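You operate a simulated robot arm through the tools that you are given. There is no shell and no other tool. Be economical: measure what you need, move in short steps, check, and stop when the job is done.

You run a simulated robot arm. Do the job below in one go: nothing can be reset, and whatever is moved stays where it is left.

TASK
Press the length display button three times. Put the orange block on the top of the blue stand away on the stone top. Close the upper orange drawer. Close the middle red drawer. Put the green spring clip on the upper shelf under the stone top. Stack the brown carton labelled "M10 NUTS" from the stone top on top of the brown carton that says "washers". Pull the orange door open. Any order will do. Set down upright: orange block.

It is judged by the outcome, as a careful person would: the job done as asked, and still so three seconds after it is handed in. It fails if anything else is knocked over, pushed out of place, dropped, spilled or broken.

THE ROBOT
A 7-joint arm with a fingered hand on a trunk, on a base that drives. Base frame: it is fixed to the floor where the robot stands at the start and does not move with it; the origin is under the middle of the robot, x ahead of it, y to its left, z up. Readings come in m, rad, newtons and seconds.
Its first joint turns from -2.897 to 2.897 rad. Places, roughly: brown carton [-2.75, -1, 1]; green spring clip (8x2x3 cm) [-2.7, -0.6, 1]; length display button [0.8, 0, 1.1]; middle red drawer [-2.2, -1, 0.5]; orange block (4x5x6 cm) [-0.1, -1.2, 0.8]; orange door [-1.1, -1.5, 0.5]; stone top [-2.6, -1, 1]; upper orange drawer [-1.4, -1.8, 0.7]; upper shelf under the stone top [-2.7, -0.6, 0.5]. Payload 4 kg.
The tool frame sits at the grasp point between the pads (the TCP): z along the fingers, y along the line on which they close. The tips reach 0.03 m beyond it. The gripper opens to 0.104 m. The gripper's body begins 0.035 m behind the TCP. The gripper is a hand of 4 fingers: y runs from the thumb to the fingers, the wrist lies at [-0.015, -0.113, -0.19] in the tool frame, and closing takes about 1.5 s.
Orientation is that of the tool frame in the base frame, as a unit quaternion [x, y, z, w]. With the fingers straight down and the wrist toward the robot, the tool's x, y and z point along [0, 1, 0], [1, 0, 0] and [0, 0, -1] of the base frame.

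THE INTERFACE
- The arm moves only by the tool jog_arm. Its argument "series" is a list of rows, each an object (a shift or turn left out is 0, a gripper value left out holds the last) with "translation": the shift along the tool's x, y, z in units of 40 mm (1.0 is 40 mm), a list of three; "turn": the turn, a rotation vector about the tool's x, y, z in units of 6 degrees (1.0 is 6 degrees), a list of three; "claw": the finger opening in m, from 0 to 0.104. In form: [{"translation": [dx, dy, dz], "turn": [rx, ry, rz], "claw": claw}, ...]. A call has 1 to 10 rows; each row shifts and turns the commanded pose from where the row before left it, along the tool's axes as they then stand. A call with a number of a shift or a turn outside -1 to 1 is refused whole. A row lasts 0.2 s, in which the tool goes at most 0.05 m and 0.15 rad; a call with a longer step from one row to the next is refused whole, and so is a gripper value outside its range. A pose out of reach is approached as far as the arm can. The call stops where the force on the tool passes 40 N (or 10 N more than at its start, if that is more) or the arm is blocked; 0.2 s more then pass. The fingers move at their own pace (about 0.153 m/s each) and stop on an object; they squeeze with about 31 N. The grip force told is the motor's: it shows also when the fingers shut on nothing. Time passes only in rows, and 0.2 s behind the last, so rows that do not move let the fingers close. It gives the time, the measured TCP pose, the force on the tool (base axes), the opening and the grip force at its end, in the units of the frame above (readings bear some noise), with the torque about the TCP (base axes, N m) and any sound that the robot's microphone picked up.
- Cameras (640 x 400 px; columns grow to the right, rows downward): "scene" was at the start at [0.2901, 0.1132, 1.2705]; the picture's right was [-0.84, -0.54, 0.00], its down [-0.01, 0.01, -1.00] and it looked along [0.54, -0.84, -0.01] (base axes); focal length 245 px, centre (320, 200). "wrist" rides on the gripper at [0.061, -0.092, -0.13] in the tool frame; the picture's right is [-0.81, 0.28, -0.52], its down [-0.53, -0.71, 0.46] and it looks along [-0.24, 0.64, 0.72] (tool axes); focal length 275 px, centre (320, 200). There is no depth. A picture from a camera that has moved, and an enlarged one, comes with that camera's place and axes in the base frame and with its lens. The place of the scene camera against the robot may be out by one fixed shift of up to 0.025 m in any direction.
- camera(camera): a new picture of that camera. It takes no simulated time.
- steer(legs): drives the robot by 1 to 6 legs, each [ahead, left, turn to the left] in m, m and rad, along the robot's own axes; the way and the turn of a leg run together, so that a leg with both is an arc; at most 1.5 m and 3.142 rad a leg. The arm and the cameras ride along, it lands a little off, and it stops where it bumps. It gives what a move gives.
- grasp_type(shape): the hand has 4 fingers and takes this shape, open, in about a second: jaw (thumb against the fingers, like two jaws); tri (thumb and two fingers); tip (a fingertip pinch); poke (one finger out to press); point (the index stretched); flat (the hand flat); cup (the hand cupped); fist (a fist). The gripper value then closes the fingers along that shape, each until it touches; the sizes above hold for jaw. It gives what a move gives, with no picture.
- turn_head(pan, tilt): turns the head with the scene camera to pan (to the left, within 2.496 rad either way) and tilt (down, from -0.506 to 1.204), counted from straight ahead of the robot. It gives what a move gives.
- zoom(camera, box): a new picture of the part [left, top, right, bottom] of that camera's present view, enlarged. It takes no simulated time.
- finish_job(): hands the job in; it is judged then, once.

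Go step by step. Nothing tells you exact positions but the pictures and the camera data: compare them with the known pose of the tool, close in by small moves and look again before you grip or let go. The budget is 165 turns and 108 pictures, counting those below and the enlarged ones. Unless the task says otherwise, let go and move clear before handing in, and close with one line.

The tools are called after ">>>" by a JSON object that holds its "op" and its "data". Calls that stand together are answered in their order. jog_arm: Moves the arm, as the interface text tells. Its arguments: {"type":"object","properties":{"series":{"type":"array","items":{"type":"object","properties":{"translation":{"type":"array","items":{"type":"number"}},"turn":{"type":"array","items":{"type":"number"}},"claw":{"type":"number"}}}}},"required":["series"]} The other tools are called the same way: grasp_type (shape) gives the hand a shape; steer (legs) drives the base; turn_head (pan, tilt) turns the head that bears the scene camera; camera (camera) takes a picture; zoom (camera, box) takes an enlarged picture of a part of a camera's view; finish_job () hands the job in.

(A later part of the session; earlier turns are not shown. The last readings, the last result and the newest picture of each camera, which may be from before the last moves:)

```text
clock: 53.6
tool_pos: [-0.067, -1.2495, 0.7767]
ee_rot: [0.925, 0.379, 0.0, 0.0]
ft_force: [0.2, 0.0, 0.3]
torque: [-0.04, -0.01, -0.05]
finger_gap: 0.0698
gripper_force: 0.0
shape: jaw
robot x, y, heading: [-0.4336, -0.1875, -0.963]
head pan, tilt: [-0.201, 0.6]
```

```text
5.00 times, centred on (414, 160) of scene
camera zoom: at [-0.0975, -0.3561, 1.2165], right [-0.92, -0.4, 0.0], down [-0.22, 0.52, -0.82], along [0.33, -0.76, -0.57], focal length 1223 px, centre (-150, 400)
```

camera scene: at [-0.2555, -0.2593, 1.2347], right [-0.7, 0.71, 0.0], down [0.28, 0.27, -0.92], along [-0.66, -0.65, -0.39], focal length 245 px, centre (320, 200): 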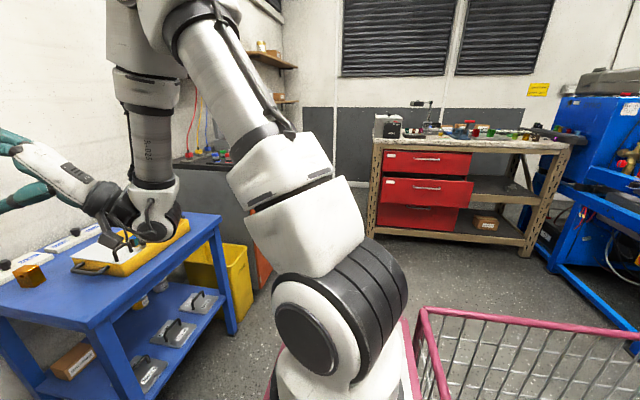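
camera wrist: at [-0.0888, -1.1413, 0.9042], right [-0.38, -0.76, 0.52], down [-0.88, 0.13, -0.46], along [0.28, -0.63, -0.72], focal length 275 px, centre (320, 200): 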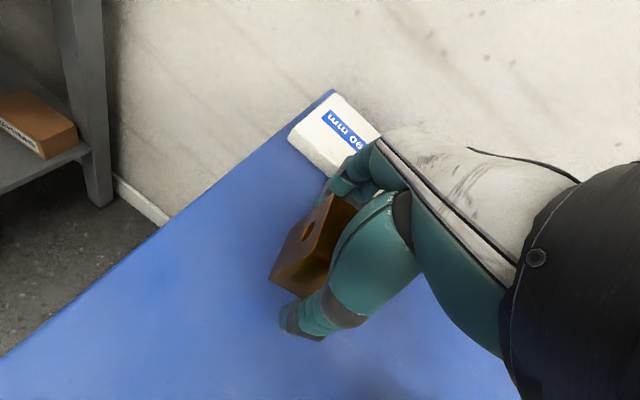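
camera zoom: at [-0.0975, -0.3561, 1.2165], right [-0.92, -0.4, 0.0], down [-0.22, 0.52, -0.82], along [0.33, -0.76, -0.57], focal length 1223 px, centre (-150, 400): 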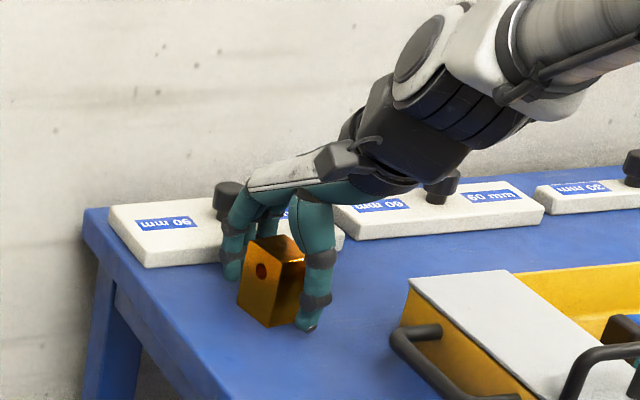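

The fingers straddle the block, so I'll close and then lift slightly.

>>> {"op": "jog_arm", "data": {"series": [{"claw": 0.02}, {}, {}, {}, {}, {}, {}, {}]}}

>>> {"op": "jog_arm", "data": {"series": [{"translation": [0, 0, -0.5]}, {"translation": [0, 0, -1]}, {"translation": [0, 0, -1]}, {"translation": [0, 0, -1]}, {"translation": [0, 0, -1]}, {"translation": [0, 0, -1]}, {"translation": [0, 0, -1]}, {"translation": [0, 0, -1]}]}}

>>> {"op": "camera", "data": {"camera": "wrist"}}

```text
clock: 55.4
tool_pos: [-0.068, -1.2481, 0.7757]
ee_rot: [0.925, 0.379, -0.001, 0.0]
ft_force: [0.8, -0.4, 0.8]
torque: [0.02, 0.03, -0.02]
finger_gap: 0.0334
gripper_force: 30.8
shape: jaw
robot x, y, heading: [-0.4358, -0.1811, -0.96]
head pan, tilt: [-0.201, 0.6]
```

```text
clock: 57.2
tool_pos: [-0.0635, -1.2496, 1.0759]
ee_rot: [0.925, 0.38, 0.0, -0.001]
ft_force: [-0.1, -0.1, -1.2]
torque: [0.0, 0.03, 0.03]
finger_gap: 0.0337
gripper_force: 31.1
shape: jaw
robot x, y, heading: [-0.4358, -0.1831, -0.963]
head pan, tilt: [-0.201, 0.6]
```

```text
72 pictures are left
camera wrist: at [-0.0846, -1.1413, 1.2054], right [-0.38, -0.76, 0.52], down [-0.88, 0.13, -0.45], along [0.28, -0.63, -0.73], focal length 275 px, centre (320, 200)
```

wrist: 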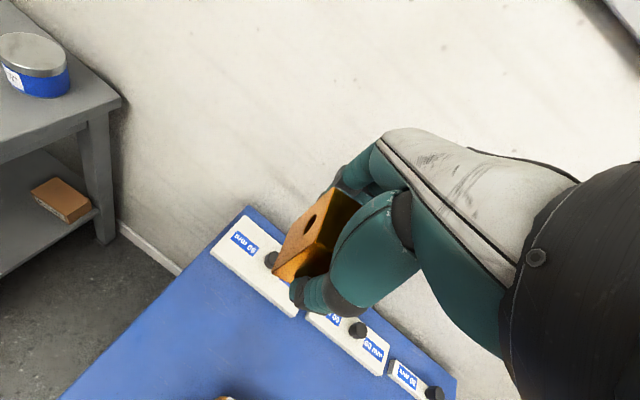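

Block held. I'll tuck the arm in, back off and drive round to face the bench with the stone top.

>>> {"op": "jog_arm", "data": {"series": [{"translation": [0, -0.95, -0.4]}, {"translation": [0, -0.95, -0.4]}, {"translation": [0, -0.95, -0.4]}, {"translation": [0, -0.95, -0.4]}, {"translation": [0, -0.95, -0.4]}, {"translation": [0, -0.95, -0.4]}, {"translation": [0, -0.95, -0.4]}, {"translation": [0, -0.95, -0.4]}, {"translation": [0, 0, 0]}]}}

>>> {"op": "steer", "data": {"legs": [[-0.3, 0, 0], [-0.15, -0.87, 0], [0, 0, -1.66]]}}

>>> {"op": "turn_head", "data": {"pan": -0.1, "tilt": 0.3}}

>>> {"op": "camera", "data": {"camera": "scene"}}

```text
clock: 59.2
tool_pos: [-0.2795, -1.0368, 1.2027]
ee_rot: [0.925, 0.379, 0.0, 0.0]
ft_force: [0.3, 0.5, -1.6]
torque: [-0.01, 0.01, 0.0]
finger_gap: 0.0336
gripper_force: 30.7
shape: jaw
robot x, y, heading: [-0.4344, -0.1785, -0.958]
head pan, tilt: [-0.201, 0.6]
```

```text
clock: 69.4
tool_pos: [-2.2964, -0.4205, 1.2018]
ee_rot: [0.912, -0.411, 0.0, 0.0]
ft_force: [0.2, 0.3, -0.3]
torque: [-0.02, 0.02, 0.0]
finger_gap: 0.0334
gripper_force: 31.2
shape: jaw
robot x, y, heading: [-1.4361, -0.3076, -2.584]
head pan, tilt: [-0.201, 0.6]
```

```text
clock: 70.2
tool_pos: [-2.2952, -0.4204, 1.202]
ee_rot: [0.912, -0.411, -0.001, 0.0]
ft_force: [-0.1, -0.8, -2.6]
torque: [0.0, 0.0, -0.01]
finger_gap: 0.0331
gripper_force: 30.9
shape: jaw
robot x, y, heading: [-1.4366, -0.3146, -2.587]
head pan, tilt: [-0.099, 0.3]
```

```text
71 pictures are left
camera scene: at [-1.6162, -0.6606, 1.2439], right [-0.44, 0.9, 0.0], down [0.27, 0.13, -0.95], along [-0.86, -0.42, -0.3], focal length 245 px, centre (320, 200)
```

scene: 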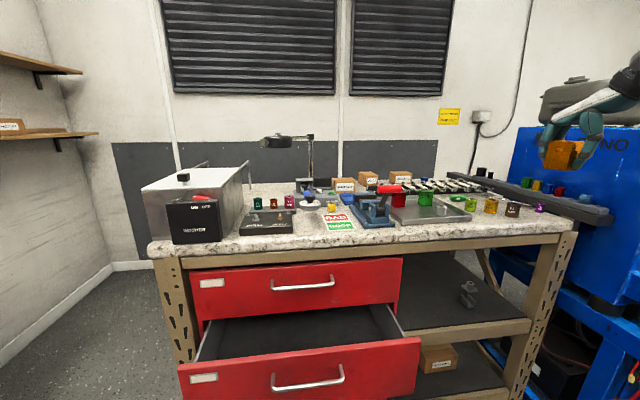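

>>> {"op": "zoom", "data": {"camera": "scene", "box": [240, 140, 400, 240]}}

>>> {"op": "zoom", "data": {"camera": "scene", "box": [370, 150, 578, 280]}}

>>> {"op": "zoom", "data": {"camera": "scene", "box": [380, 250, 540, 400]}}

```text
4.00 times, centred on (320, 190) of scene
camera zoom: at [-1.6162, -0.6606, 1.2439], right [-0.44, 0.9, 0.0], down [0.27, 0.13, -0.95], along [-0.86, -0.42, -0.3], focal length 978 px, centre (320, 240)
```

zoom: 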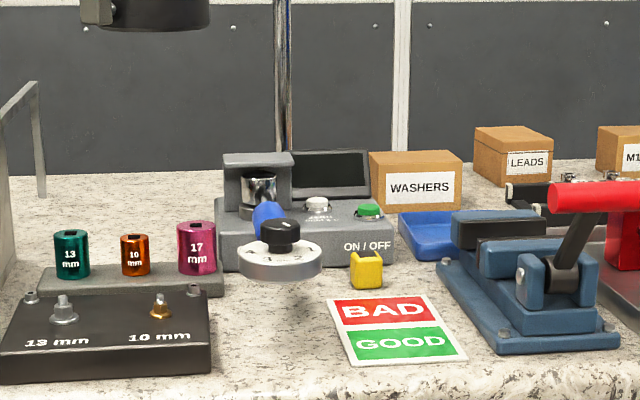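

```text
3.08 times, centred on (474, 215) of scene
camera zoom: at [-1.6162, -0.6606, 1.2439], right [-0.44, 0.9, 0.0], down [0.27, 0.13, -0.95], along [-0.86, -0.42, -0.3], focal length 753 px, centre (-154, 154)
```

zoom: 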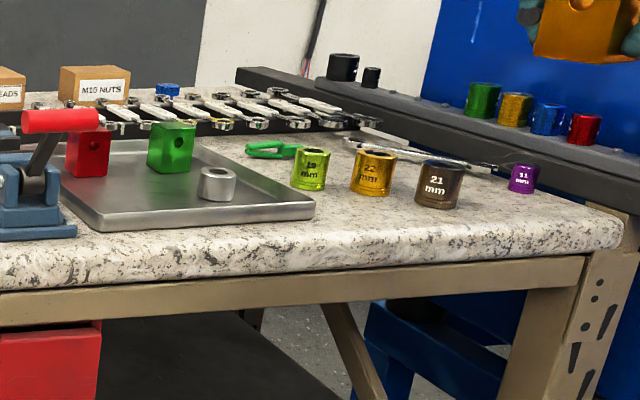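

```text
2.67 times, centred on (460, 325) of scene
camera zoom: at [-1.6162, -0.6606, 1.2439], right [-0.44, 0.9, 0.0], down [0.27, 0.13, -0.95], along [-0.86, -0.42, -0.3], focal length 652 px, centre (-53, -133)
```

zoom: 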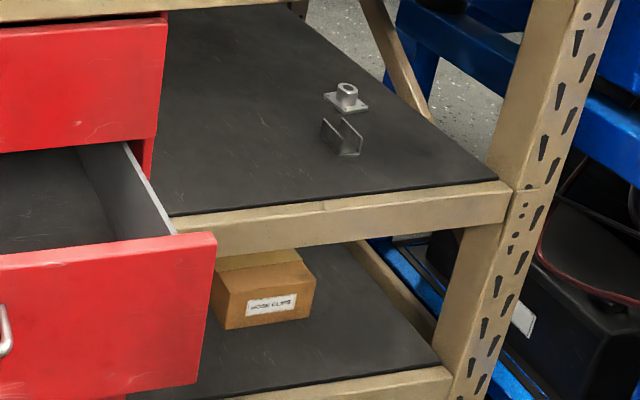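

The stone top is in view: WASHERS, LEADS and M10 NUTS cartons at the back, the green clip at the right, and the middle red drawer open. There's free space between the black box and the BAD/GOOD card for the block; I'll shift left to reach it.

>>> {"op": "steer", "data": {"legs": [[0, 0.3, -0.02]]}}

>>> {"op": "camera", "data": {"camera": "wrist"}}

```text
clock: 72.3
tool_pos: [-2.1423, -0.6577, 1.2011]
ee_rot: [0.905, -0.425, 0.0, 0.0]
ft_force: [0.4, -0.5, -1.3]
torque: [-0.01, 0.02, -0.01]
finger_gap: 0.0332
gripper_force: 31.3
shape: jaw
robot x, y, heading: [-1.2757, -0.5731, -2.614]
head pan, tilt: [-0.099, 0.3]
```

```text
67 pictures are left
camera wrist: at [-2.0316, -0.6459, 1.3305], right [-0.73, 0.45, 0.52], down [0.21, 0.87, -0.46], along [-0.65, -0.22, -0.72], focal length 275 px, centre (320, 200)
```

wrist: 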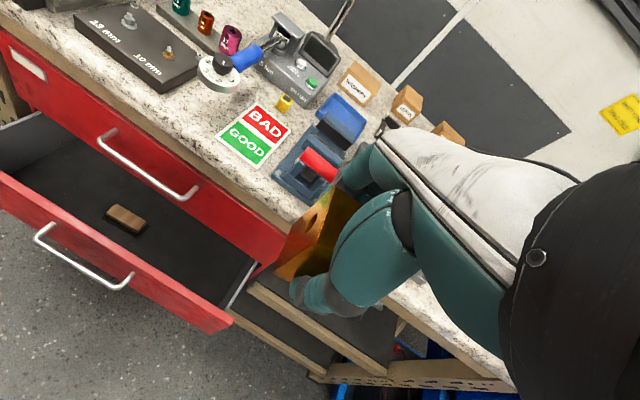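

>>> {"op": "jog_arm", "data": {"series": [{"translation": [0.508, 0.726, 0]}, {"translation": [0.508, 0.726, 0]}, {"translation": [0.508, 0.726, 0]}, {"translation": [0.508, 0.726, 0]}, {"translation": [0.508, 0.726, 0]}, {"translation": [0.508, 0.726, 0]}, {"translation": [0.508, 0.726, 0]}, {"translation": [0.508, 0.726, 0]}, {"translation": [0.508, 0.726, 0]}, {"translation": [0.508, 0.726, 0]}]}}

>>> {"op": "jog_arm", "data": {"series": [{"translation": [0, 0, 0.9]}, {"translation": [0, 0, 0.9]}, {"translation": [0, 0, 0.9]}, {"translation": [0, 0, 0.6]}, {"translation": [0, 0, 0]}]}}

>>> {"op": "camera", "data": {"camera": "wrist"}}

>>> {"op": "camera", "data": {"camera": "scene"}}

```text
clock: 74.5
tool_pos: [-2.2352, -0.9976, 1.1985]
ee_rot: [0.904, -0.427, -0.001, 0.0]
ft_force: [0.3, 1.1, -1.0]
torque: [0.03, -0.04, 0.0]
finger_gap: 0.0335
gripper_force: 31.1
shape: jaw
robot x, y, heading: [-1.2753, -0.5794, -2.619]
head pan, tilt: [-0.099, 0.3]
```

```text
clock: 75.6
tool_pos: [-2.2382, -1.0011, 1.084]
ee_rot: [0.905, -0.426, -0.008, 0.011]
ft_force: [2.6, 1.5, 18.0]
torque: [0.11, -0.09, -0.01]
finger_gap: 0.0367
gripper_force: 31.5
shape: jaw
robot x, y, heading: [-1.2736, -0.5754, -2.619]
head pan, tilt: [-0.099, 0.3]
stopped in row 5: the force on the tool passed its limit at 49 N (the readings are from after the stop); the commanded pose is now the measured one
```

```text
66 pictures are left
camera wrist: at [-2.1255, -0.9882, 1.209], right [-0.72, 0.46, 0.53], down [0.2, 0.86, -0.47], along [-0.67, -0.23, -0.71], focal length 275 px, centre (320, 200)
```

wrist: 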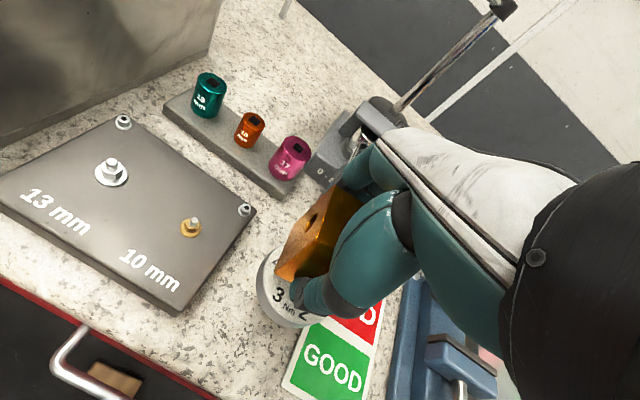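

```text
65 pictures are left
camera scene: at [-1.4683, -0.9186, 1.2442], right [-0.41, 0.91, 0.0], down [0.27, 0.12, -0.96], along [-0.87, -0.39, -0.3], focal length 245 px, centre (320, 200)
```

scene: 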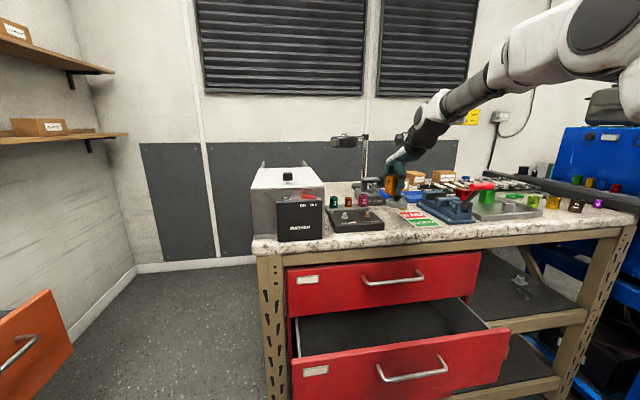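

The block touched the torque dial that overhangs there. I'll lift straight back up and check nothing moved.

>>> {"op": "jog_arm", "data": {"series": [{"translation": [0, 0, -0.8]}, {"translation": [0, 0, -0.8]}, {"translation": [0, -0.5, -0.8]}, {"translation": [0, -0.9, 0]}, {"translation": [-0.5, -0.9, 0]}, {"translation": [-0.5, -0.9, 0]}]}}

>>> {"op": "camera", "data": {"camera": "wrist"}}

>>> {"op": "zoom", "data": {"camera": "scene", "box": [320, 160, 480, 260]}}

```text
clock: 77.0
tool_pos: [-2.1645, -0.8894, 1.1745]
ee_rot: [0.905, -0.426, -0.006, 0.008]
ft_force: [0.0, -0.3, -2.3]
torque: [0.02, 0.01, -0.02]
finger_gap: 0.0358
gripper_force: 30.5
shape: jaw
robot x, y, heading: [-1.2781, -0.5767, -2.618]
head pan, tilt: [-0.099, 0.3]
```

```text
64 pictures are left
camera wrist: at [-2.0525, -0.877, 1.301], right [-0.72, 0.45, 0.53], down [0.2, 0.86, -0.47], along [-0.66, -0.23, -0.71], focal length 275 px, centre (320, 200)
```

wrist: 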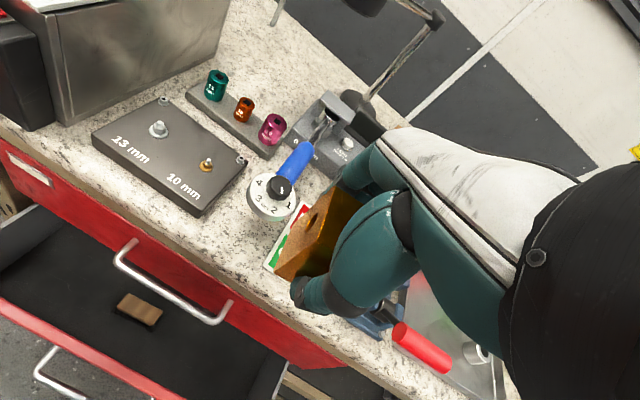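

```text
4.00 times, centred on (400, 210) of scene
camera zoom: at [-1.4691, -0.9194, 1.2438], right [-0.41, 0.91, 0.0], down [0.27, 0.12, -0.96], along [-0.87, -0.39, -0.3], focal length 978 px, centre (0, 160)
```

zoom: 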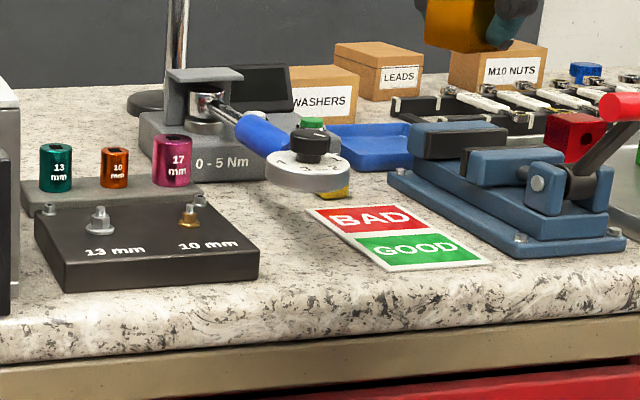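

The torque wrench looks unmoved, but that spot is too tight. I'll rise, shift right and examine the free right-front corner instead.

>>> {"op": "jog_arm", "data": {"series": [{"translation": [0, -0.5, -1]}, {"translation": [0, -0.5, -1]}, {"translation": [0, -0.5, 0]}]}}

>>> {"op": "steer", "data": {"legs": [[0, -0.65, 0]]}}

>>> {"op": "camera", "data": {"camera": "wrist"}}

>>> {"op": "turn_head", "data": {"pan": -0.1, "tilt": 0.4}}

>>> {"op": "camera", "data": {"camera": "scene"}}

```text
clock: 77.8
tool_pos: [-2.1134, -0.8466, 1.2523]
ee_rot: [0.904, -0.427, -0.006, 0.007]
ft_force: [-0.4, -0.1, -1.7]
torque: [0.01, -0.04, -0.03]
finger_gap: 0.0355
gripper_force: 31.3
shape: jaw
robot x, y, heading: [-1.2801, -0.5762, -2.618]
head pan, tilt: [-0.099, 0.3]
```

```text
clock: 81.3
tool_pos: [-2.4294, -0.2832, 1.2511]
ee_rot: [0.901, -0.433, -0.006, 0.008]
ft_force: [0.4, 0.5, -1.9]
torque: [-0.01, 0.01, -0.01]
finger_gap: 0.0357
gripper_force: 30.7
shape: jaw
robot x, y, heading: [-1.5903, -0.0233, -2.634]
head pan, tilt: [-0.099, 0.3]
```

```text
62 pictures are left
camera wrist: at [-2.3177, -0.2726, 1.3784], right [-0.71, 0.47, 0.53], down [0.22, 0.86, -0.47], along [-0.67, -0.22, -0.71], focal length 275 px, centre (320, 200)
```

wrist: 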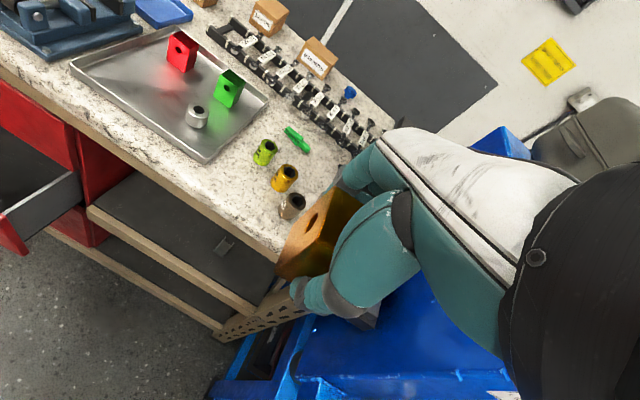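

```text
clock: 82.0
tool_pos: [-2.4299, -0.2833, 1.2523]
ee_rot: [0.901, -0.434, -0.006, 0.008]
ft_force: [1.0, 0.6, -1.4]
torque: [-0.01, -0.03, 0.02]
finger_gap: 0.0355
gripper_force: 30.6
shape: jaw
robot x, y, heading: [-1.5876, -0.0302, -2.635]
head pan, tilt: [-0.099, 0.4]
```

```text
61 pictures are left
camera scene: at [-1.7853, -0.3646, 1.2347], right [-0.4, 0.92, 0.0], down [0.36, 0.15, -0.92], along [-0.85, -0.37, -0.39], focal length 245 px, centre (320, 200)
```

scene: 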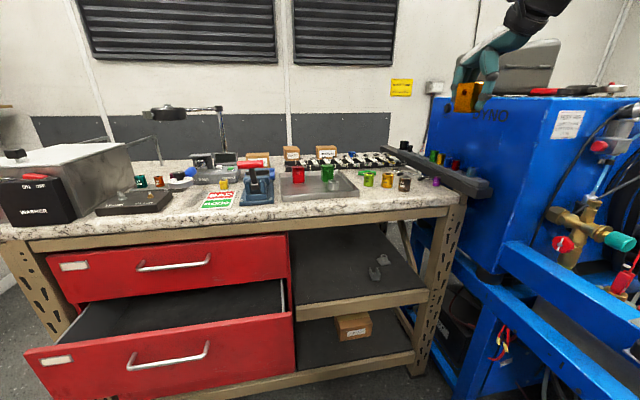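

>>> {"op": "jog_arm", "data": {"series": [{"translation": [0.24, 0.912, 0]}, {"translation": [0.24, 0.912, 0]}, {"translation": [0.24, 0.912, 0]}, {"translation": [0.24, 0.912, 0]}, {"translation": [0.24, 0.912, 0]}, {"translation": [0.24, 0.912, 0]}, {"translation": [0, 0, 1]}, {"translation": [0, 0, 1]}, {"translation": [0, 0, 1]}, {"translation": [0, 0, 1]}]}}

>>> {"op": "camera", "data": {"camera": "wrist"}}

>>> {"op": "zoom", "data": {"camera": "scene", "box": [310, 120, 470, 220]}}

```text
clock: 84.2
tool_pos: [-2.5709, -0.4649, 1.0932]
ee_rot: [0.901, -0.433, -0.007, 0.009]
ft_force: [0.1, 0.2, -2.1]
torque: [-0.01, 0.03, -0.01]
finger_gap: 0.0357
gripper_force: 30.8
shape: jaw
robot x, y, heading: [-1.5894, -0.0257, -2.636]
head pan, tilt: [-0.099, 0.4]
```

```text
60 pictures are left
camera wrist: at [-2.4576, -0.4542, 1.2207], right [-0.71, 0.47, 0.53], down [0.22, 0.86, -0.47], along [-0.67, -0.22, -0.71], focal length 275 px, centre (320, 200)
```

wrist: 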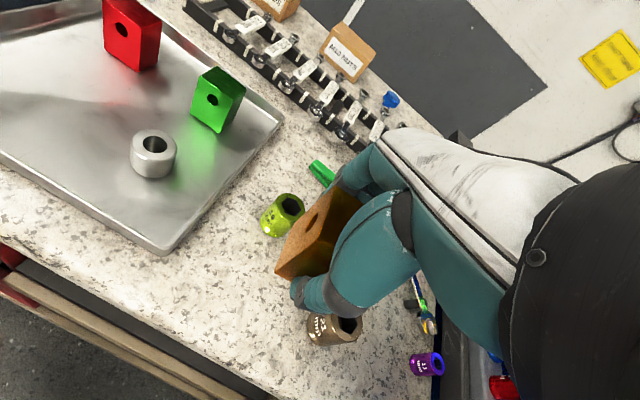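

```text
4.00 times, centred on (390, 170) of scene
camera zoom: at [-1.785, -0.3645, 1.2347], right [-0.4, 0.92, 0.0], down [0.36, 0.15, -0.92], along [-0.85, -0.37, -0.39], focal length 978 px, centre (40, 320)
```

zoom: 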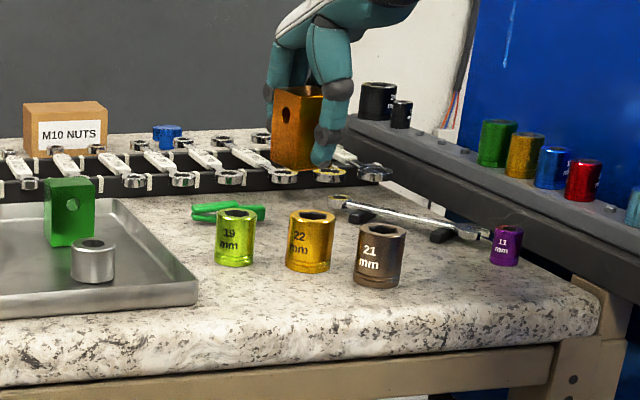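

>>> {"op": "jog_arm", "data": {"series": [{"translation": [0, 0, 0.7]}, {"translation": [0, 0, 0.7]}, {"translation": [0, 0, 0.4]}, {"translation": [0, 0, 0.0]}]}}

>>> {"op": "zoom", "data": {"camera": "scene", "box": [340, 140, 452, 210]}}

```text
clock: 85.2
tool_pos: [-2.5675, -0.4668, 1.0224]
ee_rot: [0.901, -0.433, -0.006, 0.007]
ft_force: [0.0, 0.4, -2.1]
torque: [0.02, -0.01, 0.0]
finger_gap: 0.0354
gripper_force: 31.1
shape: jaw
robot x, y, heading: [-1.5913, -0.0261, -2.632]
head pan, tilt: [-0.099, 0.4]
```

```text
5.71 times, centred on (396, 175) of scene
camera zoom: at [-1.7853, -0.3646, 1.2347], right [-0.4, 0.92, 0.0], down [0.36, 0.15, -0.92], along [-0.85, -0.37, -0.39], focal length 1398 px, centre (-114, 343)
```

zoom: 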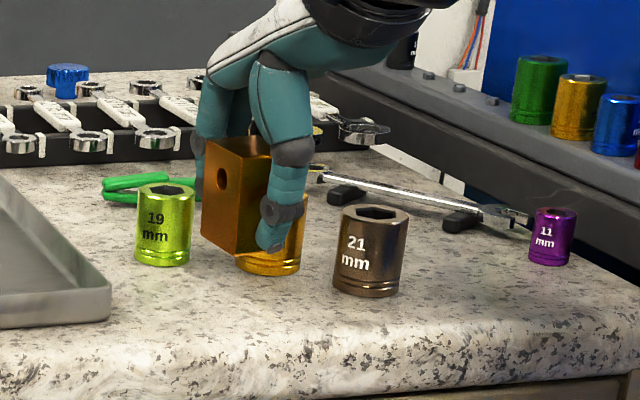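

>>> {"op": "jog_arm", "data": {"series": [{"translation": [0, 0, 0.12]}, {"translation": [0, 0, 0.12]}, {"translation": [0, 0, 0.12]}, {"translation": [0, 0, 0.12]}, {"translation": [0, 0, 0.12]}, {"translation": [0, 0, 0]}]}}

>>> {"op": "jog_arm", "data": {"series": [{"translation": [0, 0, 0.1]}, {"translation": [0, 0, 0]}]}}

>>> {"op": "zoom", "data": {"camera": "scene", "box": [340, 140, 452, 210]}}

```text
clock: 86.6
tool_pos: [-2.5692, -0.4662, 0.999]
ee_rot: [0.901, -0.433, -0.005, 0.008]
ft_force: [0.7, 0.0, -2.4]
torque: [0.0, 0.0, 0.02]
finger_gap: 0.0352
gripper_force: 30.8
shape: jaw
robot x, y, heading: [-1.5863, -0.025, -2.635]
head pan, tilt: [-0.099, 0.4]
```

```text
clock: 87.2
tool_pos: [-2.5706, -0.4673, 0.9956]
ee_rot: [0.902, -0.432, -0.006, 0.008]
ft_force: [-0.2, 0.9, -1.6]
torque: [0.0, 0.02, 0.01]
finger_gap: 0.0353
gripper_force: 31.3
shape: jaw
robot x, y, heading: [-1.5878, -0.0267, -2.634]
head pan, tilt: [-0.099, 0.4]
```

```text
5.71 times, centred on (396, 175) of scene
camera zoom: at [-1.7853, -0.3646, 1.2347], right [-0.4, 0.92, 0.0], down [0.36, 0.15, -0.92], along [-0.85, -0.37, -0.39], focal length 1398 px, centre (-114, 343)
```

zoom: 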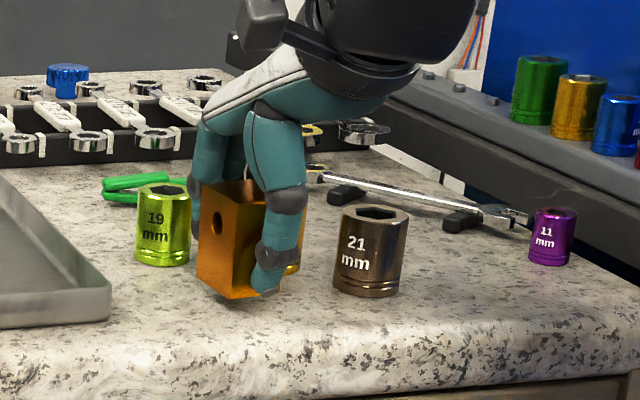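

>>> {"op": "jog_arm", "data": {"series": [{"translation": [0, 0, 0.1]}, {"translation": [0, 0, 0.1]}, {"translation": [0, 0, 0]}]}}

>>> {"op": "jog_arm", "data": {"series": [{"translation": [0, 0, 0.1]}, {"translation": [0, 0, 0]}]}}

>>> {"op": "jog_arm", "data": {"series": [{"translation": [0, 0, 0.1]}, {"translation": [0, 0, 0]}]}}

```text
clock: 88.0
tool_pos: [-2.5701, -0.4676, 0.9877]
ee_rot: [0.901, -0.433, -0.005, 0.008]
ft_force: [1.1, -0.5, -1.2]
torque: [0.01, 0.04, 0.07]
finger_gap: 0.0354
gripper_force: 31.0
shape: jaw
robot x, y, heading: [-1.5852, -0.0224, -2.635]
head pan, tilt: [-0.099, 0.4]
```

```text
clock: 88.6
tool_pos: [-2.5698, -0.467, 0.9839]
ee_rot: [0.901, -0.433, -0.006, 0.008]
ft_force: [0.3, 0.7, 8.3]
torque: [0.01, 0.05, -0.02]
finger_gap: 0.0354
gripper_force: 31.2
shape: jaw
robot x, y, heading: [-1.5836, -0.0247, -2.63]
head pan, tilt: [-0.099, 0.4]
```

```text
clock: 89.2
tool_pos: [-2.5695, -0.4681, 0.983]
ee_rot: [0.901, -0.433, -0.008, 0.01]
ft_force: [2.6, 3.4, 27.8]
torque: [0.11, 0.16, -0.03]
finger_gap: 0.036
gripper_force: 31.2
shape: jaw
robot x, y, heading: [-1.5896, -0.028, -2.632]
head pan, tilt: [-0.099, 0.4]
```

Contact. I'll relieve the pressure and open the fingers just enough.

>>> {"op": "jog_arm", "data": {"series": [{"translation": [0, 0, -0.08]}, {"claw": 0.045}, {"claw": 0.055}, {"claw": 0.06}, {}]}}

>>> {"op": "zoom", "data": {"camera": "scene", "box": [340, 140, 452, 210]}}

```text
clock: 90.4
tool_pos: [-2.5686, -0.4679, 0.982]
ee_rot: [0.902, -0.432, -0.005, 0.006]
ft_force: [0.8, -0.6, -0.2]
torque: [0.02, -0.02, -0.01]
finger_gap: 0.0596
gripper_force: 0.1
shape: jaw
robot x, y, heading: [-1.5852, -0.0272, -2.633]
head pan, tilt: [-0.099, 0.4]
```

```text
5.71 times, centred on (396, 175) of scene
camera zoom: at [-1.7852, -0.3646, 1.2347], right [-0.4, 0.92, 0.0], down [0.36, 0.15, -0.92], along [-0.85, -0.37, -0.39], focal length 1398 px, centre (-114, 343)
```

zoom: 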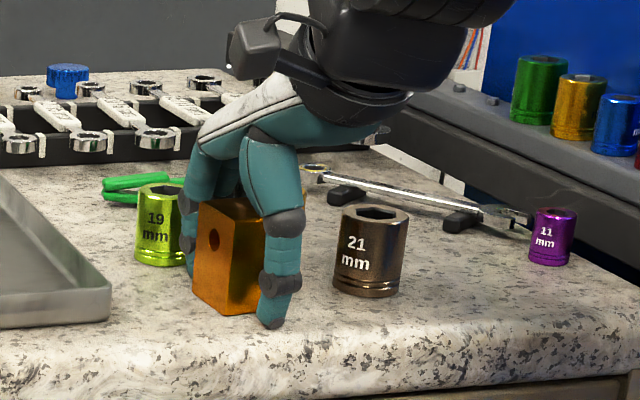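

>>> {"op": "jog_arm", "data": {"series": [{"translation": [0, 0, -0.5]}, {"translation": [0, 0, -1]}, {"translation": [0, 0, -1]}, {"translation": [0, 0, -1]}, {"translation": [0, 0, -1]}, {"translation": [0, 0, -1]}, {"translation": [0, 0, 0]}]}}

>>> {"op": "camera", "data": {"camera": "wrist"}}

```text
clock: 92.0
tool_pos: [-2.5662, -0.4664, 1.2027]
ee_rot: [0.901, -0.433, -0.006, 0.008]
ft_force: [-0.2, -0.1, -0.7]
torque: [0.04, -0.01, 0.01]
finger_gap: 0.0597
gripper_force: 0.1
shape: jaw
robot x, y, heading: [-1.5842, -0.024, -2.633]
head pan, tilt: [-0.099, 0.4]
```

```text
55 pictures are left
camera wrist: at [-2.4556, -0.4555, 1.3296], right [-0.71, 0.47, 0.53], down [0.22, 0.86, -0.47], along [-0.67, -0.22, -0.71], focal length 275 px, centre (320, 200)
```

wrist: 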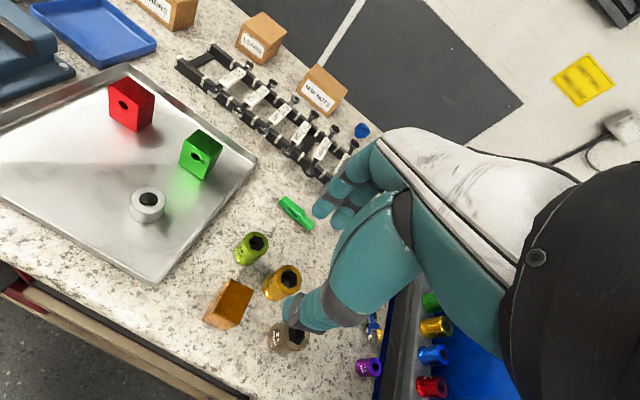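

Block stands upright on the stone top. Now the M10 NUTS and WASHERS cartons; I'll zoom to measure.

>>> {"op": "zoom", "data": {"camera": "wrist", "box": [120, 0, 376, 160]}}

>>> {"op": "zoom", "data": {"camera": "scene", "box": [220, 120, 380, 220]}}

```text
2.50 times, centred on (248, 80) of wrist
camera zoom: at [-2.4556, -0.4555, 1.3296], right [-0.71, 0.47, 0.53], down [0.22, 0.86, -0.47], along [-0.67, -0.22, -0.71], focal length 688 px, centre (500, 500)
```

zoom: 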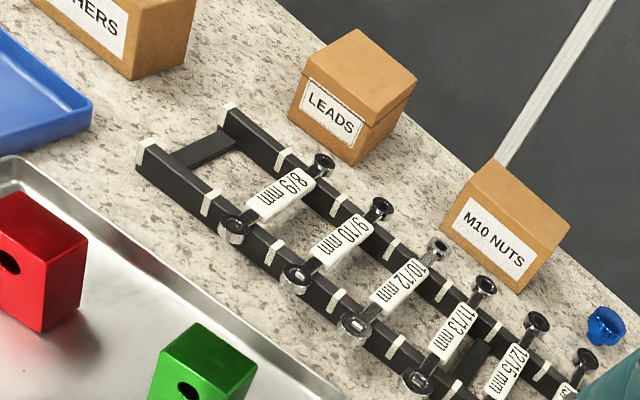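

```text
4.00 times, centred on (300, 170) of scene
camera zoom: at [-1.7853, -0.3646, 1.2347], right [-0.4, 0.92, 0.0], down [0.36, 0.15, -0.92], along [-0.85, -0.37, -0.39], focal length 978 px, centre (400, 320)
```

zoom: 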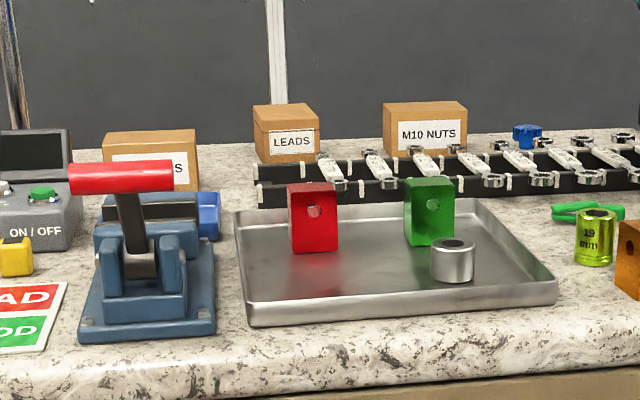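

The cartons are deep on the bench, so the robot needs to stand close; I'll close the protruding middle drawer first. Backing off and sliding left to line up with its handle at about (-2.02, -0.90, 0.62).

>>> {"op": "steer", "data": {"legs": [[-0.3, 0, 0], [0, 0.62, 0]]}}

>>> {"op": "grasp_type", "data": {"shape": "fist"}}

>>> {"op": "jog_arm", "data": {"series": [{"turn": [-1, 0, 0]}, {"turn": [-1, 0, 0]}, {"turn": [-1, 0, 0]}, {"turn": [-1, 0, 0]}, {"turn": [-1, 0, 0]}, {"turn": [-1, 0, 0]}, {"turn": [-1, 0, 0]}, {"turn": [-1, 0, 0]}]}}

>>> {"op": "jog_arm", "data": {"series": [{"turn": [-1, 0, 0]}, {"turn": [-1, 0, 0]}, {"turn": [-1, 0, 0]}, {"turn": [-1, 0, 0]}, {"turn": [-1, 0, 0]}, {"turn": [-1, 0, 0]}, {"turn": [-1, 0, 0]}]}}

>>> {"op": "turn_head", "data": {"pan": -0.15, "tilt": 0.5}}

>>> {"op": "camera", "data": {"camera": "scene"}}

```text
clock: 97.1
tool_pos: [-2.0056, -0.8599, 1.202]
ee_rot: [0.901, -0.434, -0.005, 0.009]
ft_force: [0.3, 0.2, -0.2]
torque: [0.01, 0.05, 0.01]
finger_gap: 0.0597
gripper_force: 0.1
shape: jaw
robot x, y, heading: [-1.0233, -0.4186, -2.631]
head pan, tilt: [-0.099, 0.4]
```

```text
clock: 98.0
tool_pos: [-2.0047, -0.8607, 1.2026]
ee_rot: [0.901, -0.433, -0.005, 0.008]
ft_force: [-0.5, 0.0, -0.3]
torque: [0.01, -0.01, -0.03]
finger_gap: 0.0001
gripper_force: 0.1
shape: fist
robot x, y, heading: [-1.031, -0.4193, -2.631]
head pan, tilt: [-0.099, 0.4]
```

```text
clock: 99.8
tool_pos: [-2.0057, -0.861, 1.2027]
ee_rot: [0.82, -0.393, -0.181, 0.375]
ft_force: [0.0, -1.1, -0.3]
torque: [0.0, 0.0, -0.04]
finger_gap: 0.0
gripper_force: 0.0
shape: fist
robot x, y, heading: [-1.0253, -0.4168, -2.631]
head pan, tilt: [-0.099, 0.4]
```

```text
clock: 101.4
tool_pos: [-2.0049, -0.8611, 1.2019]
ee_rot: [0.632, -0.301, -0.309, 0.644]
ft_force: [0.7, 0.1, 0.9]
torque: [0.04, -0.02, 0.0]
finger_gap: 0.0
gripper_force: 0.0
shape: fist
robot x, y, heading: [-1.0271, -0.4193, -2.634]
head pan, tilt: [-0.099, 0.4]
```

```text
clock: 102.1
tool_pos: [-2.0048, -0.8607, 1.2023]
ee_rot: [0.633, -0.302, -0.309, 0.643]
ft_force: [0.2, 0.2, -1.0]
torque: [0.01, -0.03, -0.03]
finger_gap: 0.0002
gripper_force: 0.1
shape: fist
robot x, y, heading: [-1.0271, -0.4195, -2.631]
head pan, tilt: [-0.15, 0.499]
```

```text
52 pictures are left
camera scene: at [-1.2226, -0.7537, 1.2256], right [-0.35, 0.94, 0.0], down [0.45, 0.17, -0.88], along [-0.82, -0.31, -0.48], focal length 245 px, centre (320, 200)
```

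scene: 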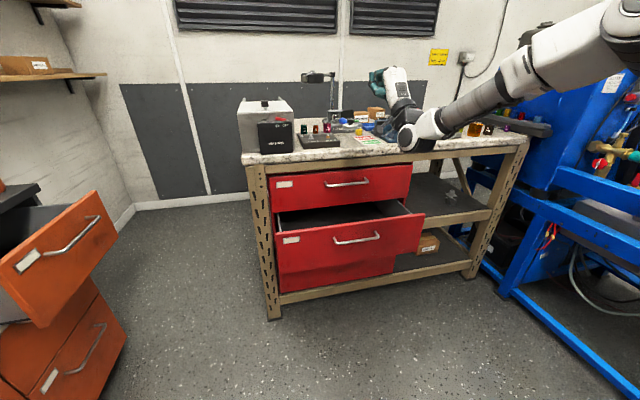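

>>> {"op": "jog_arm", "data": {"series": [{"translation": [0.3, 0, -0.9], "turn": [0, -0.67, 0]}, {"translation": [0.3, 0, -0.9]}, {"translation": [0, 0, -0.9]}, {"translation": [0, -1, 0]}, {"translation": [0, -1, 0]}, {"translation": [0, -1, 0]}, {"translation": [0, -1, 0]}, {"translation": [0, -1, 0]}, {"translation": [0, -1, 0]}, {"translation": [0, -1, 0]}]}}

>>> {"op": "jog_arm", "data": {"series": [{"translation": [0, -1, 0]}, {"translation": [0, -1, 0]}, {"translation": [0, -1, 0]}, {"translation": [0, -1, 0]}, {"translation": [0, -1, 0]}, {"translation": [0, -1, 0]}, {"translation": [0, -1, 0]}, {"translation": [0, -0.6, 0]}, {"translation": [0, 0, 0]}]}}

>>> {"op": "camera", "data": {"camera": "scene"}}

```text
clock: 104.3
tool_pos: [-1.9098, -0.8185, 0.9203]
ee_rot: [0.62, -0.324, -0.332, 0.633]
ft_force: [0.8, 0.7, 0.5]
torque: [0.0, -0.05, -0.02]
finger_gap: 0.0
gripper_force: 0.0
shape: fist
robot x, y, heading: [-1.0231, -0.4223, -2.636]
head pan, tilt: [-0.15, 0.499]
```

```text
clock: 106.3
tool_pos: [-1.9132, -0.8222, 0.6131]
ee_rot: [0.621, -0.324, -0.331, 0.632]
ft_force: [0.8, 0.4, 0.3]
torque: [0.01, -0.01, 0.01]
finger_gap: 0.0
gripper_force: 0.2
shape: fist
robot x, y, heading: [-1.0277, -0.4186, -2.635]
head pan, tilt: [-0.15, 0.499]
```

```text
51 pictures are left
camera scene: at [-1.2226, -0.7537, 1.2255], right [-0.35, 0.94, 0.0], down [0.45, 0.17, -0.88], along [-0.82, -0.31, -0.48], focal length 245 px, centre (320, 200)
```

scene: 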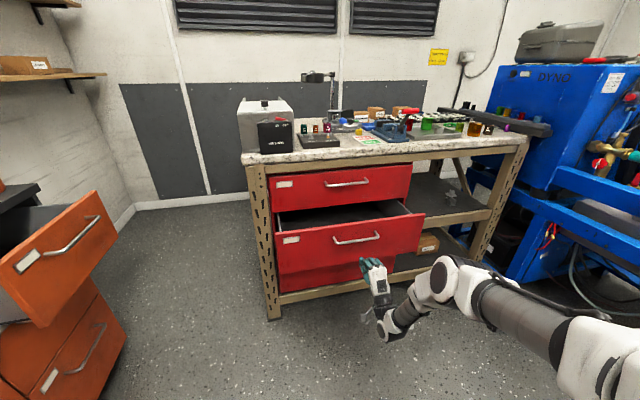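

>>> {"op": "jog_arm", "data": {"series": [{"translation": [0, 0, 0.6]}, {"translation": [0, 0, 0.6]}, {"translation": [0, 0, 0.5]}, {"translation": [0, 0, 0.4]}, {"translation": [0, 0, 0.4]}, {"translation": [0, 0, 0.4]}, {"translation": [0, 0, 0.4]}, {"translation": [0, 0, 0.4]}, {"translation": [0, 0, 0]}]}}

>>> {"op": "camera", "data": {"camera": "scene"}}

```text
clock: 108.3
tool_pos: [-1.9979, -0.8782, 0.6492]
ee_rot: [0.621, -0.324, -0.332, 0.632]
ft_force: [0.1, -0.2, -0.3]
torque: [-0.04, 0.01, 0.01]
finger_gap: 0.0
gripper_force: 0.2
shape: fist
out of reach, approached as far as the arm can: row 3, 4, 5, 6, 7, 8
robot x, y, heading: [-1.0236, -0.4189, -2.631]
head pan, tilt: [-0.15, 0.499]
```

```text
50 pictures are left
camera scene: at [-1.2226, -0.7537, 1.2255], right [-0.35, 0.94, 0.0], down [0.45, 0.17, -0.88], along [-0.82, -0.31, -0.48], focal length 245 px, centre (320, 200)
```

scene: 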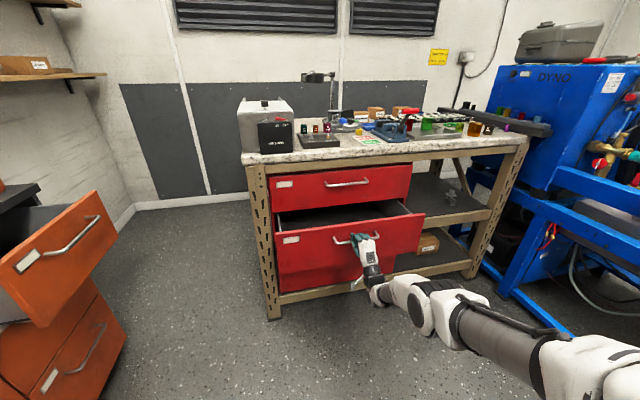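

>>> {"op": "jog_arm", "data": {"series": [{"translation": [0, 0, -0.9]}, {"translation": [0, -0.4, -0.9]}, {"translation": [0, -0.4, -0.9]}, {"translation": [0, 0, -0.9]}, {"translation": [0, 0, -0.9]}, {"translation": [0, 0, -0.9]}, {"translation": [0, 0, 0]}]}}

>>> {"op": "steer", "data": {"legs": [[0.2, 0, 0]]}}

>>> {"op": "jog_arm", "data": {"series": [{"translation": [0, 0, 0.6]}, {"translation": [0, 0, 0.6]}, {"translation": [0, 0, 0.4]}, {"translation": [0, 0, 0.4]}, {"translation": [0, 0, 0.4]}, {"translation": [0, 0, 0]}]}}

>>> {"op": "camera", "data": {"camera": "scene"}}

```text
clock: 109.9
tool_pos: [-1.8231, -0.7541, 0.6112]
ee_rot: [0.62, -0.325, -0.333, 0.632]
ft_force: [0.3, 0.1, -0.2]
torque: [-0.02, 0.0, -0.03]
finger_gap: 0.0002
gripper_force: 0.0
shape: fist
robot x, y, heading: [-1.0294, -0.4188, -2.633]
head pan, tilt: [-0.15, 0.499]
```

```text
clock: 111.5
tool_pos: [-1.9978, -0.855, 0.6109]
ee_rot: [0.621, -0.323, -0.331, 0.633]
ft_force: [-0.8, 0.2, -0.1]
torque: [-0.01, 0.01, -0.01]
finger_gap: 0.0001
gripper_force: 0.0
shape: fist
robot x, y, heading: [-1.199, -0.516, -2.629]
head pan, tilt: [-0.15, 0.499]
```

```text
clock: 112.9
tool_pos: [-2.0766, -0.9101, 0.6125]
ee_rot: [0.62, -0.324, -0.332, 0.632]
ft_force: [0.2, 0.0, -0.7]
torque: [-0.02, 0.01, 0.0]
finger_gap: 0.0
gripper_force: 0.2
shape: fist
robot x, y, heading: [-1.2045, -0.5208, -2.635]
head pan, tilt: [-0.15, 0.499]
```

```text
49 pictures are left
camera scene: at [-1.3974, -0.8526, 1.2255], right [-0.35, 0.94, 0.0], down [0.45, 0.17, -0.88], along [-0.82, -0.31, -0.48], focal length 245 px, centre (320, 200)
```

scene: 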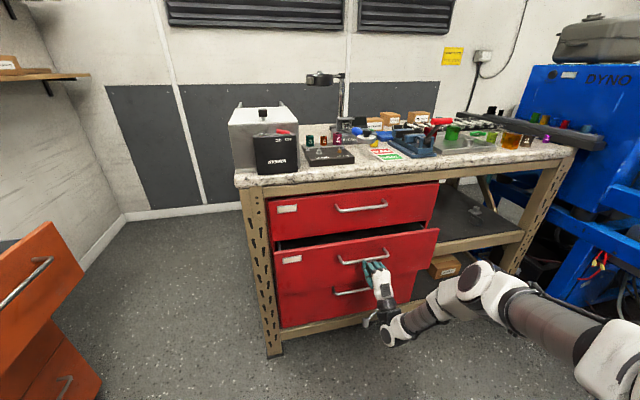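

The drawer is moving in; continuing the push.

>>> {"op": "jog_arm", "data": {"series": [{"translation": [0, 0, 0.4]}, {"translation": [0, 0, 0.4]}, {"translation": [0, 0, 0.4]}, {"translation": [0, 0, 0.3]}, {"translation": [0, 0, 0.3]}, {"translation": [0, 0, 0.3]}, {"translation": [0, 0, 0.3]}, {"translation": [0, 0, 0]}]}}

>>> {"op": "camera", "data": {"camera": "scene"}}

```text
clock: 114.2
tool_pos: [-2.1372, -0.9494, 0.608]
ee_rot: [0.625, -0.326, -0.329, 0.628]
ft_force: [16.4, 11.1, 2.3]
torque: [-0.27, 0.32, 0.41]
finger_gap: 0.096
gripper_force: 0.0
shape: fist
out of reach, approached as far as the arm can: row 6
robot x, y, heading: [-1.201, -0.5147, -2.634]
head pan, tilt: [-0.15, 0.499]
stopped in row 6: the force on the tool passed its limit at 50 N (the readings are from after the stop); the commanded pose is now the measured one
```

```text
48 pictures are left
camera scene: at [-1.3966, -0.8516, 1.2257], right [-0.35, 0.94, 0.0], down [0.45, 0.17, -0.88], along [-0.82, -0.31, -0.48], focal length 245 px, centre (320, 200)
```

scene: 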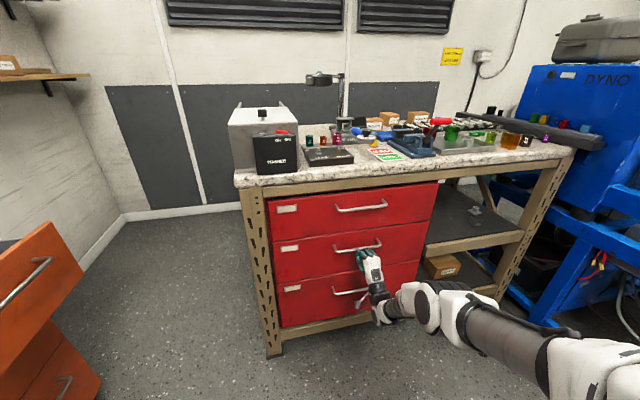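

The middle drawer looks flush. I'll back off gently and verify it stays shut.

>>> {"op": "jog_arm", "data": {"series": [{"translation": [0, 0, -0.3]}, {"translation": [0, 0, -0.6]}, {"translation": [0, 0, -0.9]}, {"translation": [0, 0, -0.9]}, {"translation": [0, 0, -0.9]}, {"translation": [0, 0, -0.9]}]}}

>>> {"op": "zoom", "data": {"camera": "scene", "box": [230, 150, 470, 360]}}

```text
clock: 115.6
tool_pos: [-1.9896, -0.8485, 0.6079]
ee_rot: [0.625, -0.324, -0.329, 0.63]
ft_force: [0.3, -0.2, -0.4]
torque: [0.01, 0.0, -0.02]
finger_gap: 0.0003
gripper_force: 0.0
shape: fist
robot x, y, heading: [-1.1996, -0.5164, -2.634]
head pan, tilt: [-0.15, 0.499]
```

```text
1.90 times, centred on (350, 255) of scene
camera zoom: at [-1.397, -0.8522, 1.2256], right [-0.35, 0.94, 0.0], down [0.45, 0.17, -0.88], along [-0.82, -0.31, -0.48], focal length 466 px, centre (263, 95)
```

zoom: 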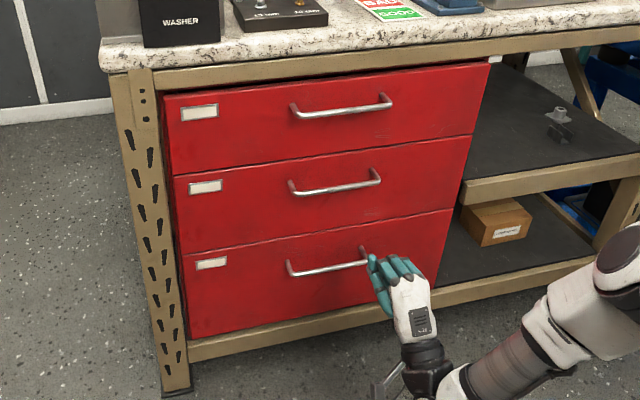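

Middle drawer closed. Next the upper orange drawer, in the corner to the left: I'll raise the arm and move round to face the orange cabinet.

>>> {"op": "jog_arm", "data": {"series": [{"translation": [0, 1, -0.6]}, {"translation": [0, 1, -0.6]}, {"translation": [0, 1, 0]}, {"translation": [0, 1, 0]}, {"translation": [0, 1, 0]}, {"translation": [0, 1, 0]}, {"translation": [0, 1, 0]}, {"translation": [0, 1, 0]}, {"translation": [0, 1, 0]}, {"translation": [0, 1, 0]}]}}

>>> {"op": "steer", "data": {"legs": [[0, -0.38, 0], [0, 0, 1.67], [0, -0.4, 0]]}}

>>> {"op": "turn_head", "data": {"pan": -0.3, "tilt": 0.4}}

>>> {"op": "camera", "data": {"camera": "scene"}}

```text
clock: 117.8
tool_pos: [-1.9449, -0.816, 1.008]
ee_rot: [0.626, -0.325, -0.329, 0.629]
ft_force: [-0.1, -0.4, 0.1]
torque: [-0.01, 0.04, 0.04]
finger_gap: 0.0
gripper_force: 0.1
shape: fist
robot x, y, heading: [-1.201, -0.5194, -2.634]
head pan, tilt: [-0.15, 0.499]
```

```text
clock: 126.3
tool_pos: [-1.3782, -1.135, 1.0081]
ee_rot: [0.665, 0.233, 0.233, 0.671]
ft_force: [-0.6, -0.3, 0.0]
torque: [-0.01, 0.01, 0.0]
finger_gap: 0.0002
gripper_force: 0.0
shape: fist
robot x, y, heading: [-1.7181, -0.411, -0.998]
head pan, tilt: [-0.15, 0.499]
```

```text
clock: 127.0
tool_pos: [-1.3784, -1.1345, 1.007]
ee_rot: [0.665, 0.233, 0.233, 0.67]
ft_force: [0.5, 0.1, -0.5]
torque: [0.02, -0.01, -0.03]
finger_gap: 0.0
gripper_force: 0.0
shape: fist
robot x, y, heading: [-1.7252, -0.4121, -0.993]
head pan, tilt: [-0.3, 0.4]
```

```text
46 pictures are left
camera scene: at [-1.3986, -0.6042, 1.2347], right [-0.96, -0.27, 0.0], down [-0.11, 0.38, -0.92], along [0.25, -0.89, -0.39], focal length 245 px, centre (320, 200)
```

scene: 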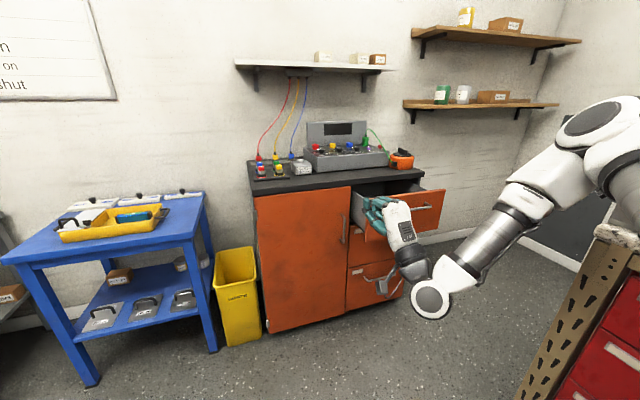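

The open upper orange drawer and the orange door (handle on its right edge) are clear now. I'll drive closer and put the fist in front of the drawer handle.

>>> {"op": "steer", "data": {"legs": [[0.3, -0.13, 0]]}}

>>> {"op": "jog_arm", "data": {"series": [{"turn": [0, -0.82, 0]}, {"translation": [0, 0, 0]}]}}

>>> {"op": "camera", "data": {"camera": "scene"}}

```text
clock: 129.2
tool_pos: [-1.3264, -1.4549, 1.0077]
ee_rot: [0.666, 0.232, 0.232, 0.67]
ft_force: [0.1, 0.6, 0.2]
torque: [0.0, -0.01, -0.02]
finger_gap: 0.0
gripper_force: 0.1
shape: fist
robot x, y, heading: [-1.6694, -0.732, -0.997]
head pan, tilt: [-0.3, 0.4]
```

```text
clock: 129.8
tool_pos: [-1.3271, -1.4561, 1.0081]
ee_rot: [0.675, 0.203, 0.202, 0.68]
ft_force: [-0.3, -0.9, 0.5]
torque: [-0.04, -0.03, 0.01]
finger_gap: 0.0
gripper_force: 0.0
shape: fist
robot x, y, heading: [-1.6734, -0.7276, -1.006]
head pan, tilt: [-0.3, 0.4]
```

```text
45 pictures are left
camera scene: at [-1.3456, -0.9251, 1.2347], right [-0.96, -0.27, 0.0], down [-0.1, 0.38, -0.92], along [0.24, -0.89, -0.39], focal length 245 px, centre (320, 200)
```

scene: 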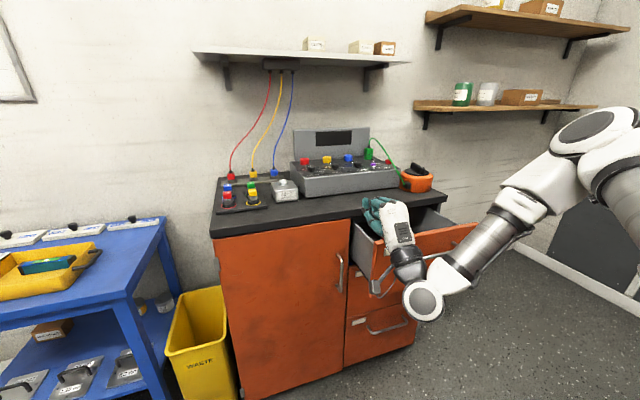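

>>> {"op": "jog_arm", "data": {"series": [{"translation": [0, 0, -1]}, {"translation": [0, 0, -1]}, {"translation": [0, 0, -0.8]}, {"translation": [-1, 0, 0]}, {"translation": [-1, 0, 0]}, {"translation": [-1, 0, 0]}, {"translation": [-1, 0, 0]}, {"translation": [-1, 0, 0]}, {"translation": [-1, 0, 0]}, {"translation": [-1, 0, 0]}]}}

>>> {"op": "jog_arm", "data": {"series": [{"translation": [-1, -0.5, 0]}, {"translation": [-1, -0.5, 0]}, {"translation": [-1, -0.5, 0]}, {"translation": [-0.9, -0.9, 0]}, {"translation": [-0.45, -1, 0]}, {"translation": [0, -1, 0]}, {"translation": [0, -1, 0]}, {"translation": [0, -1, 0]}, {"translation": [0, -1, 0]}, {"translation": [0, -1, 0]}]}}

>>> {"op": "camera", "data": {"camera": "scene"}}

```text
clock: 131.9
tool_pos: [-1.6083, -1.5445, 0.983]
ee_rot: [0.675, 0.204, 0.204, 0.68]
ft_force: [-0.4, 0.7, -0.1]
torque: [0.03, 0.0, 0.02]
finger_gap: 0.0
gripper_force: 0.0
shape: fist
out of reach, approached as far as the arm can: row 2, 3
robot x, y, heading: [-1.6687, -0.731, -1.002]
head pan, tilt: [-0.3, 0.4]
```

```text
refused: row 4 steps farther than a row can; nothing moved
```

```text
44 pictures are left
camera scene: at [-1.3455, -0.925, 1.2347], right [-0.96, -0.27, 0.0], down [-0.1, 0.38, -0.92], along [0.24, -0.89, -0.39], focal length 245 px, centre (320, 200)
```

scene: 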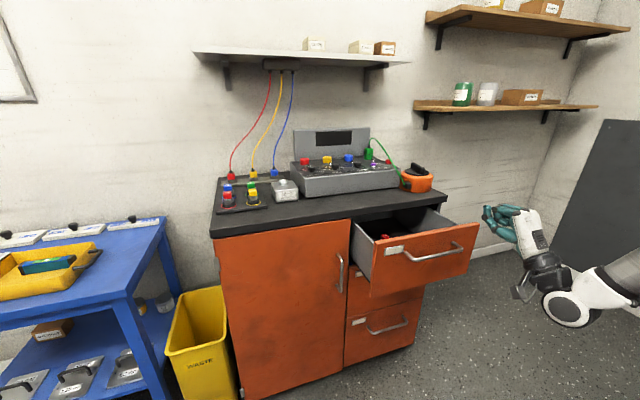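

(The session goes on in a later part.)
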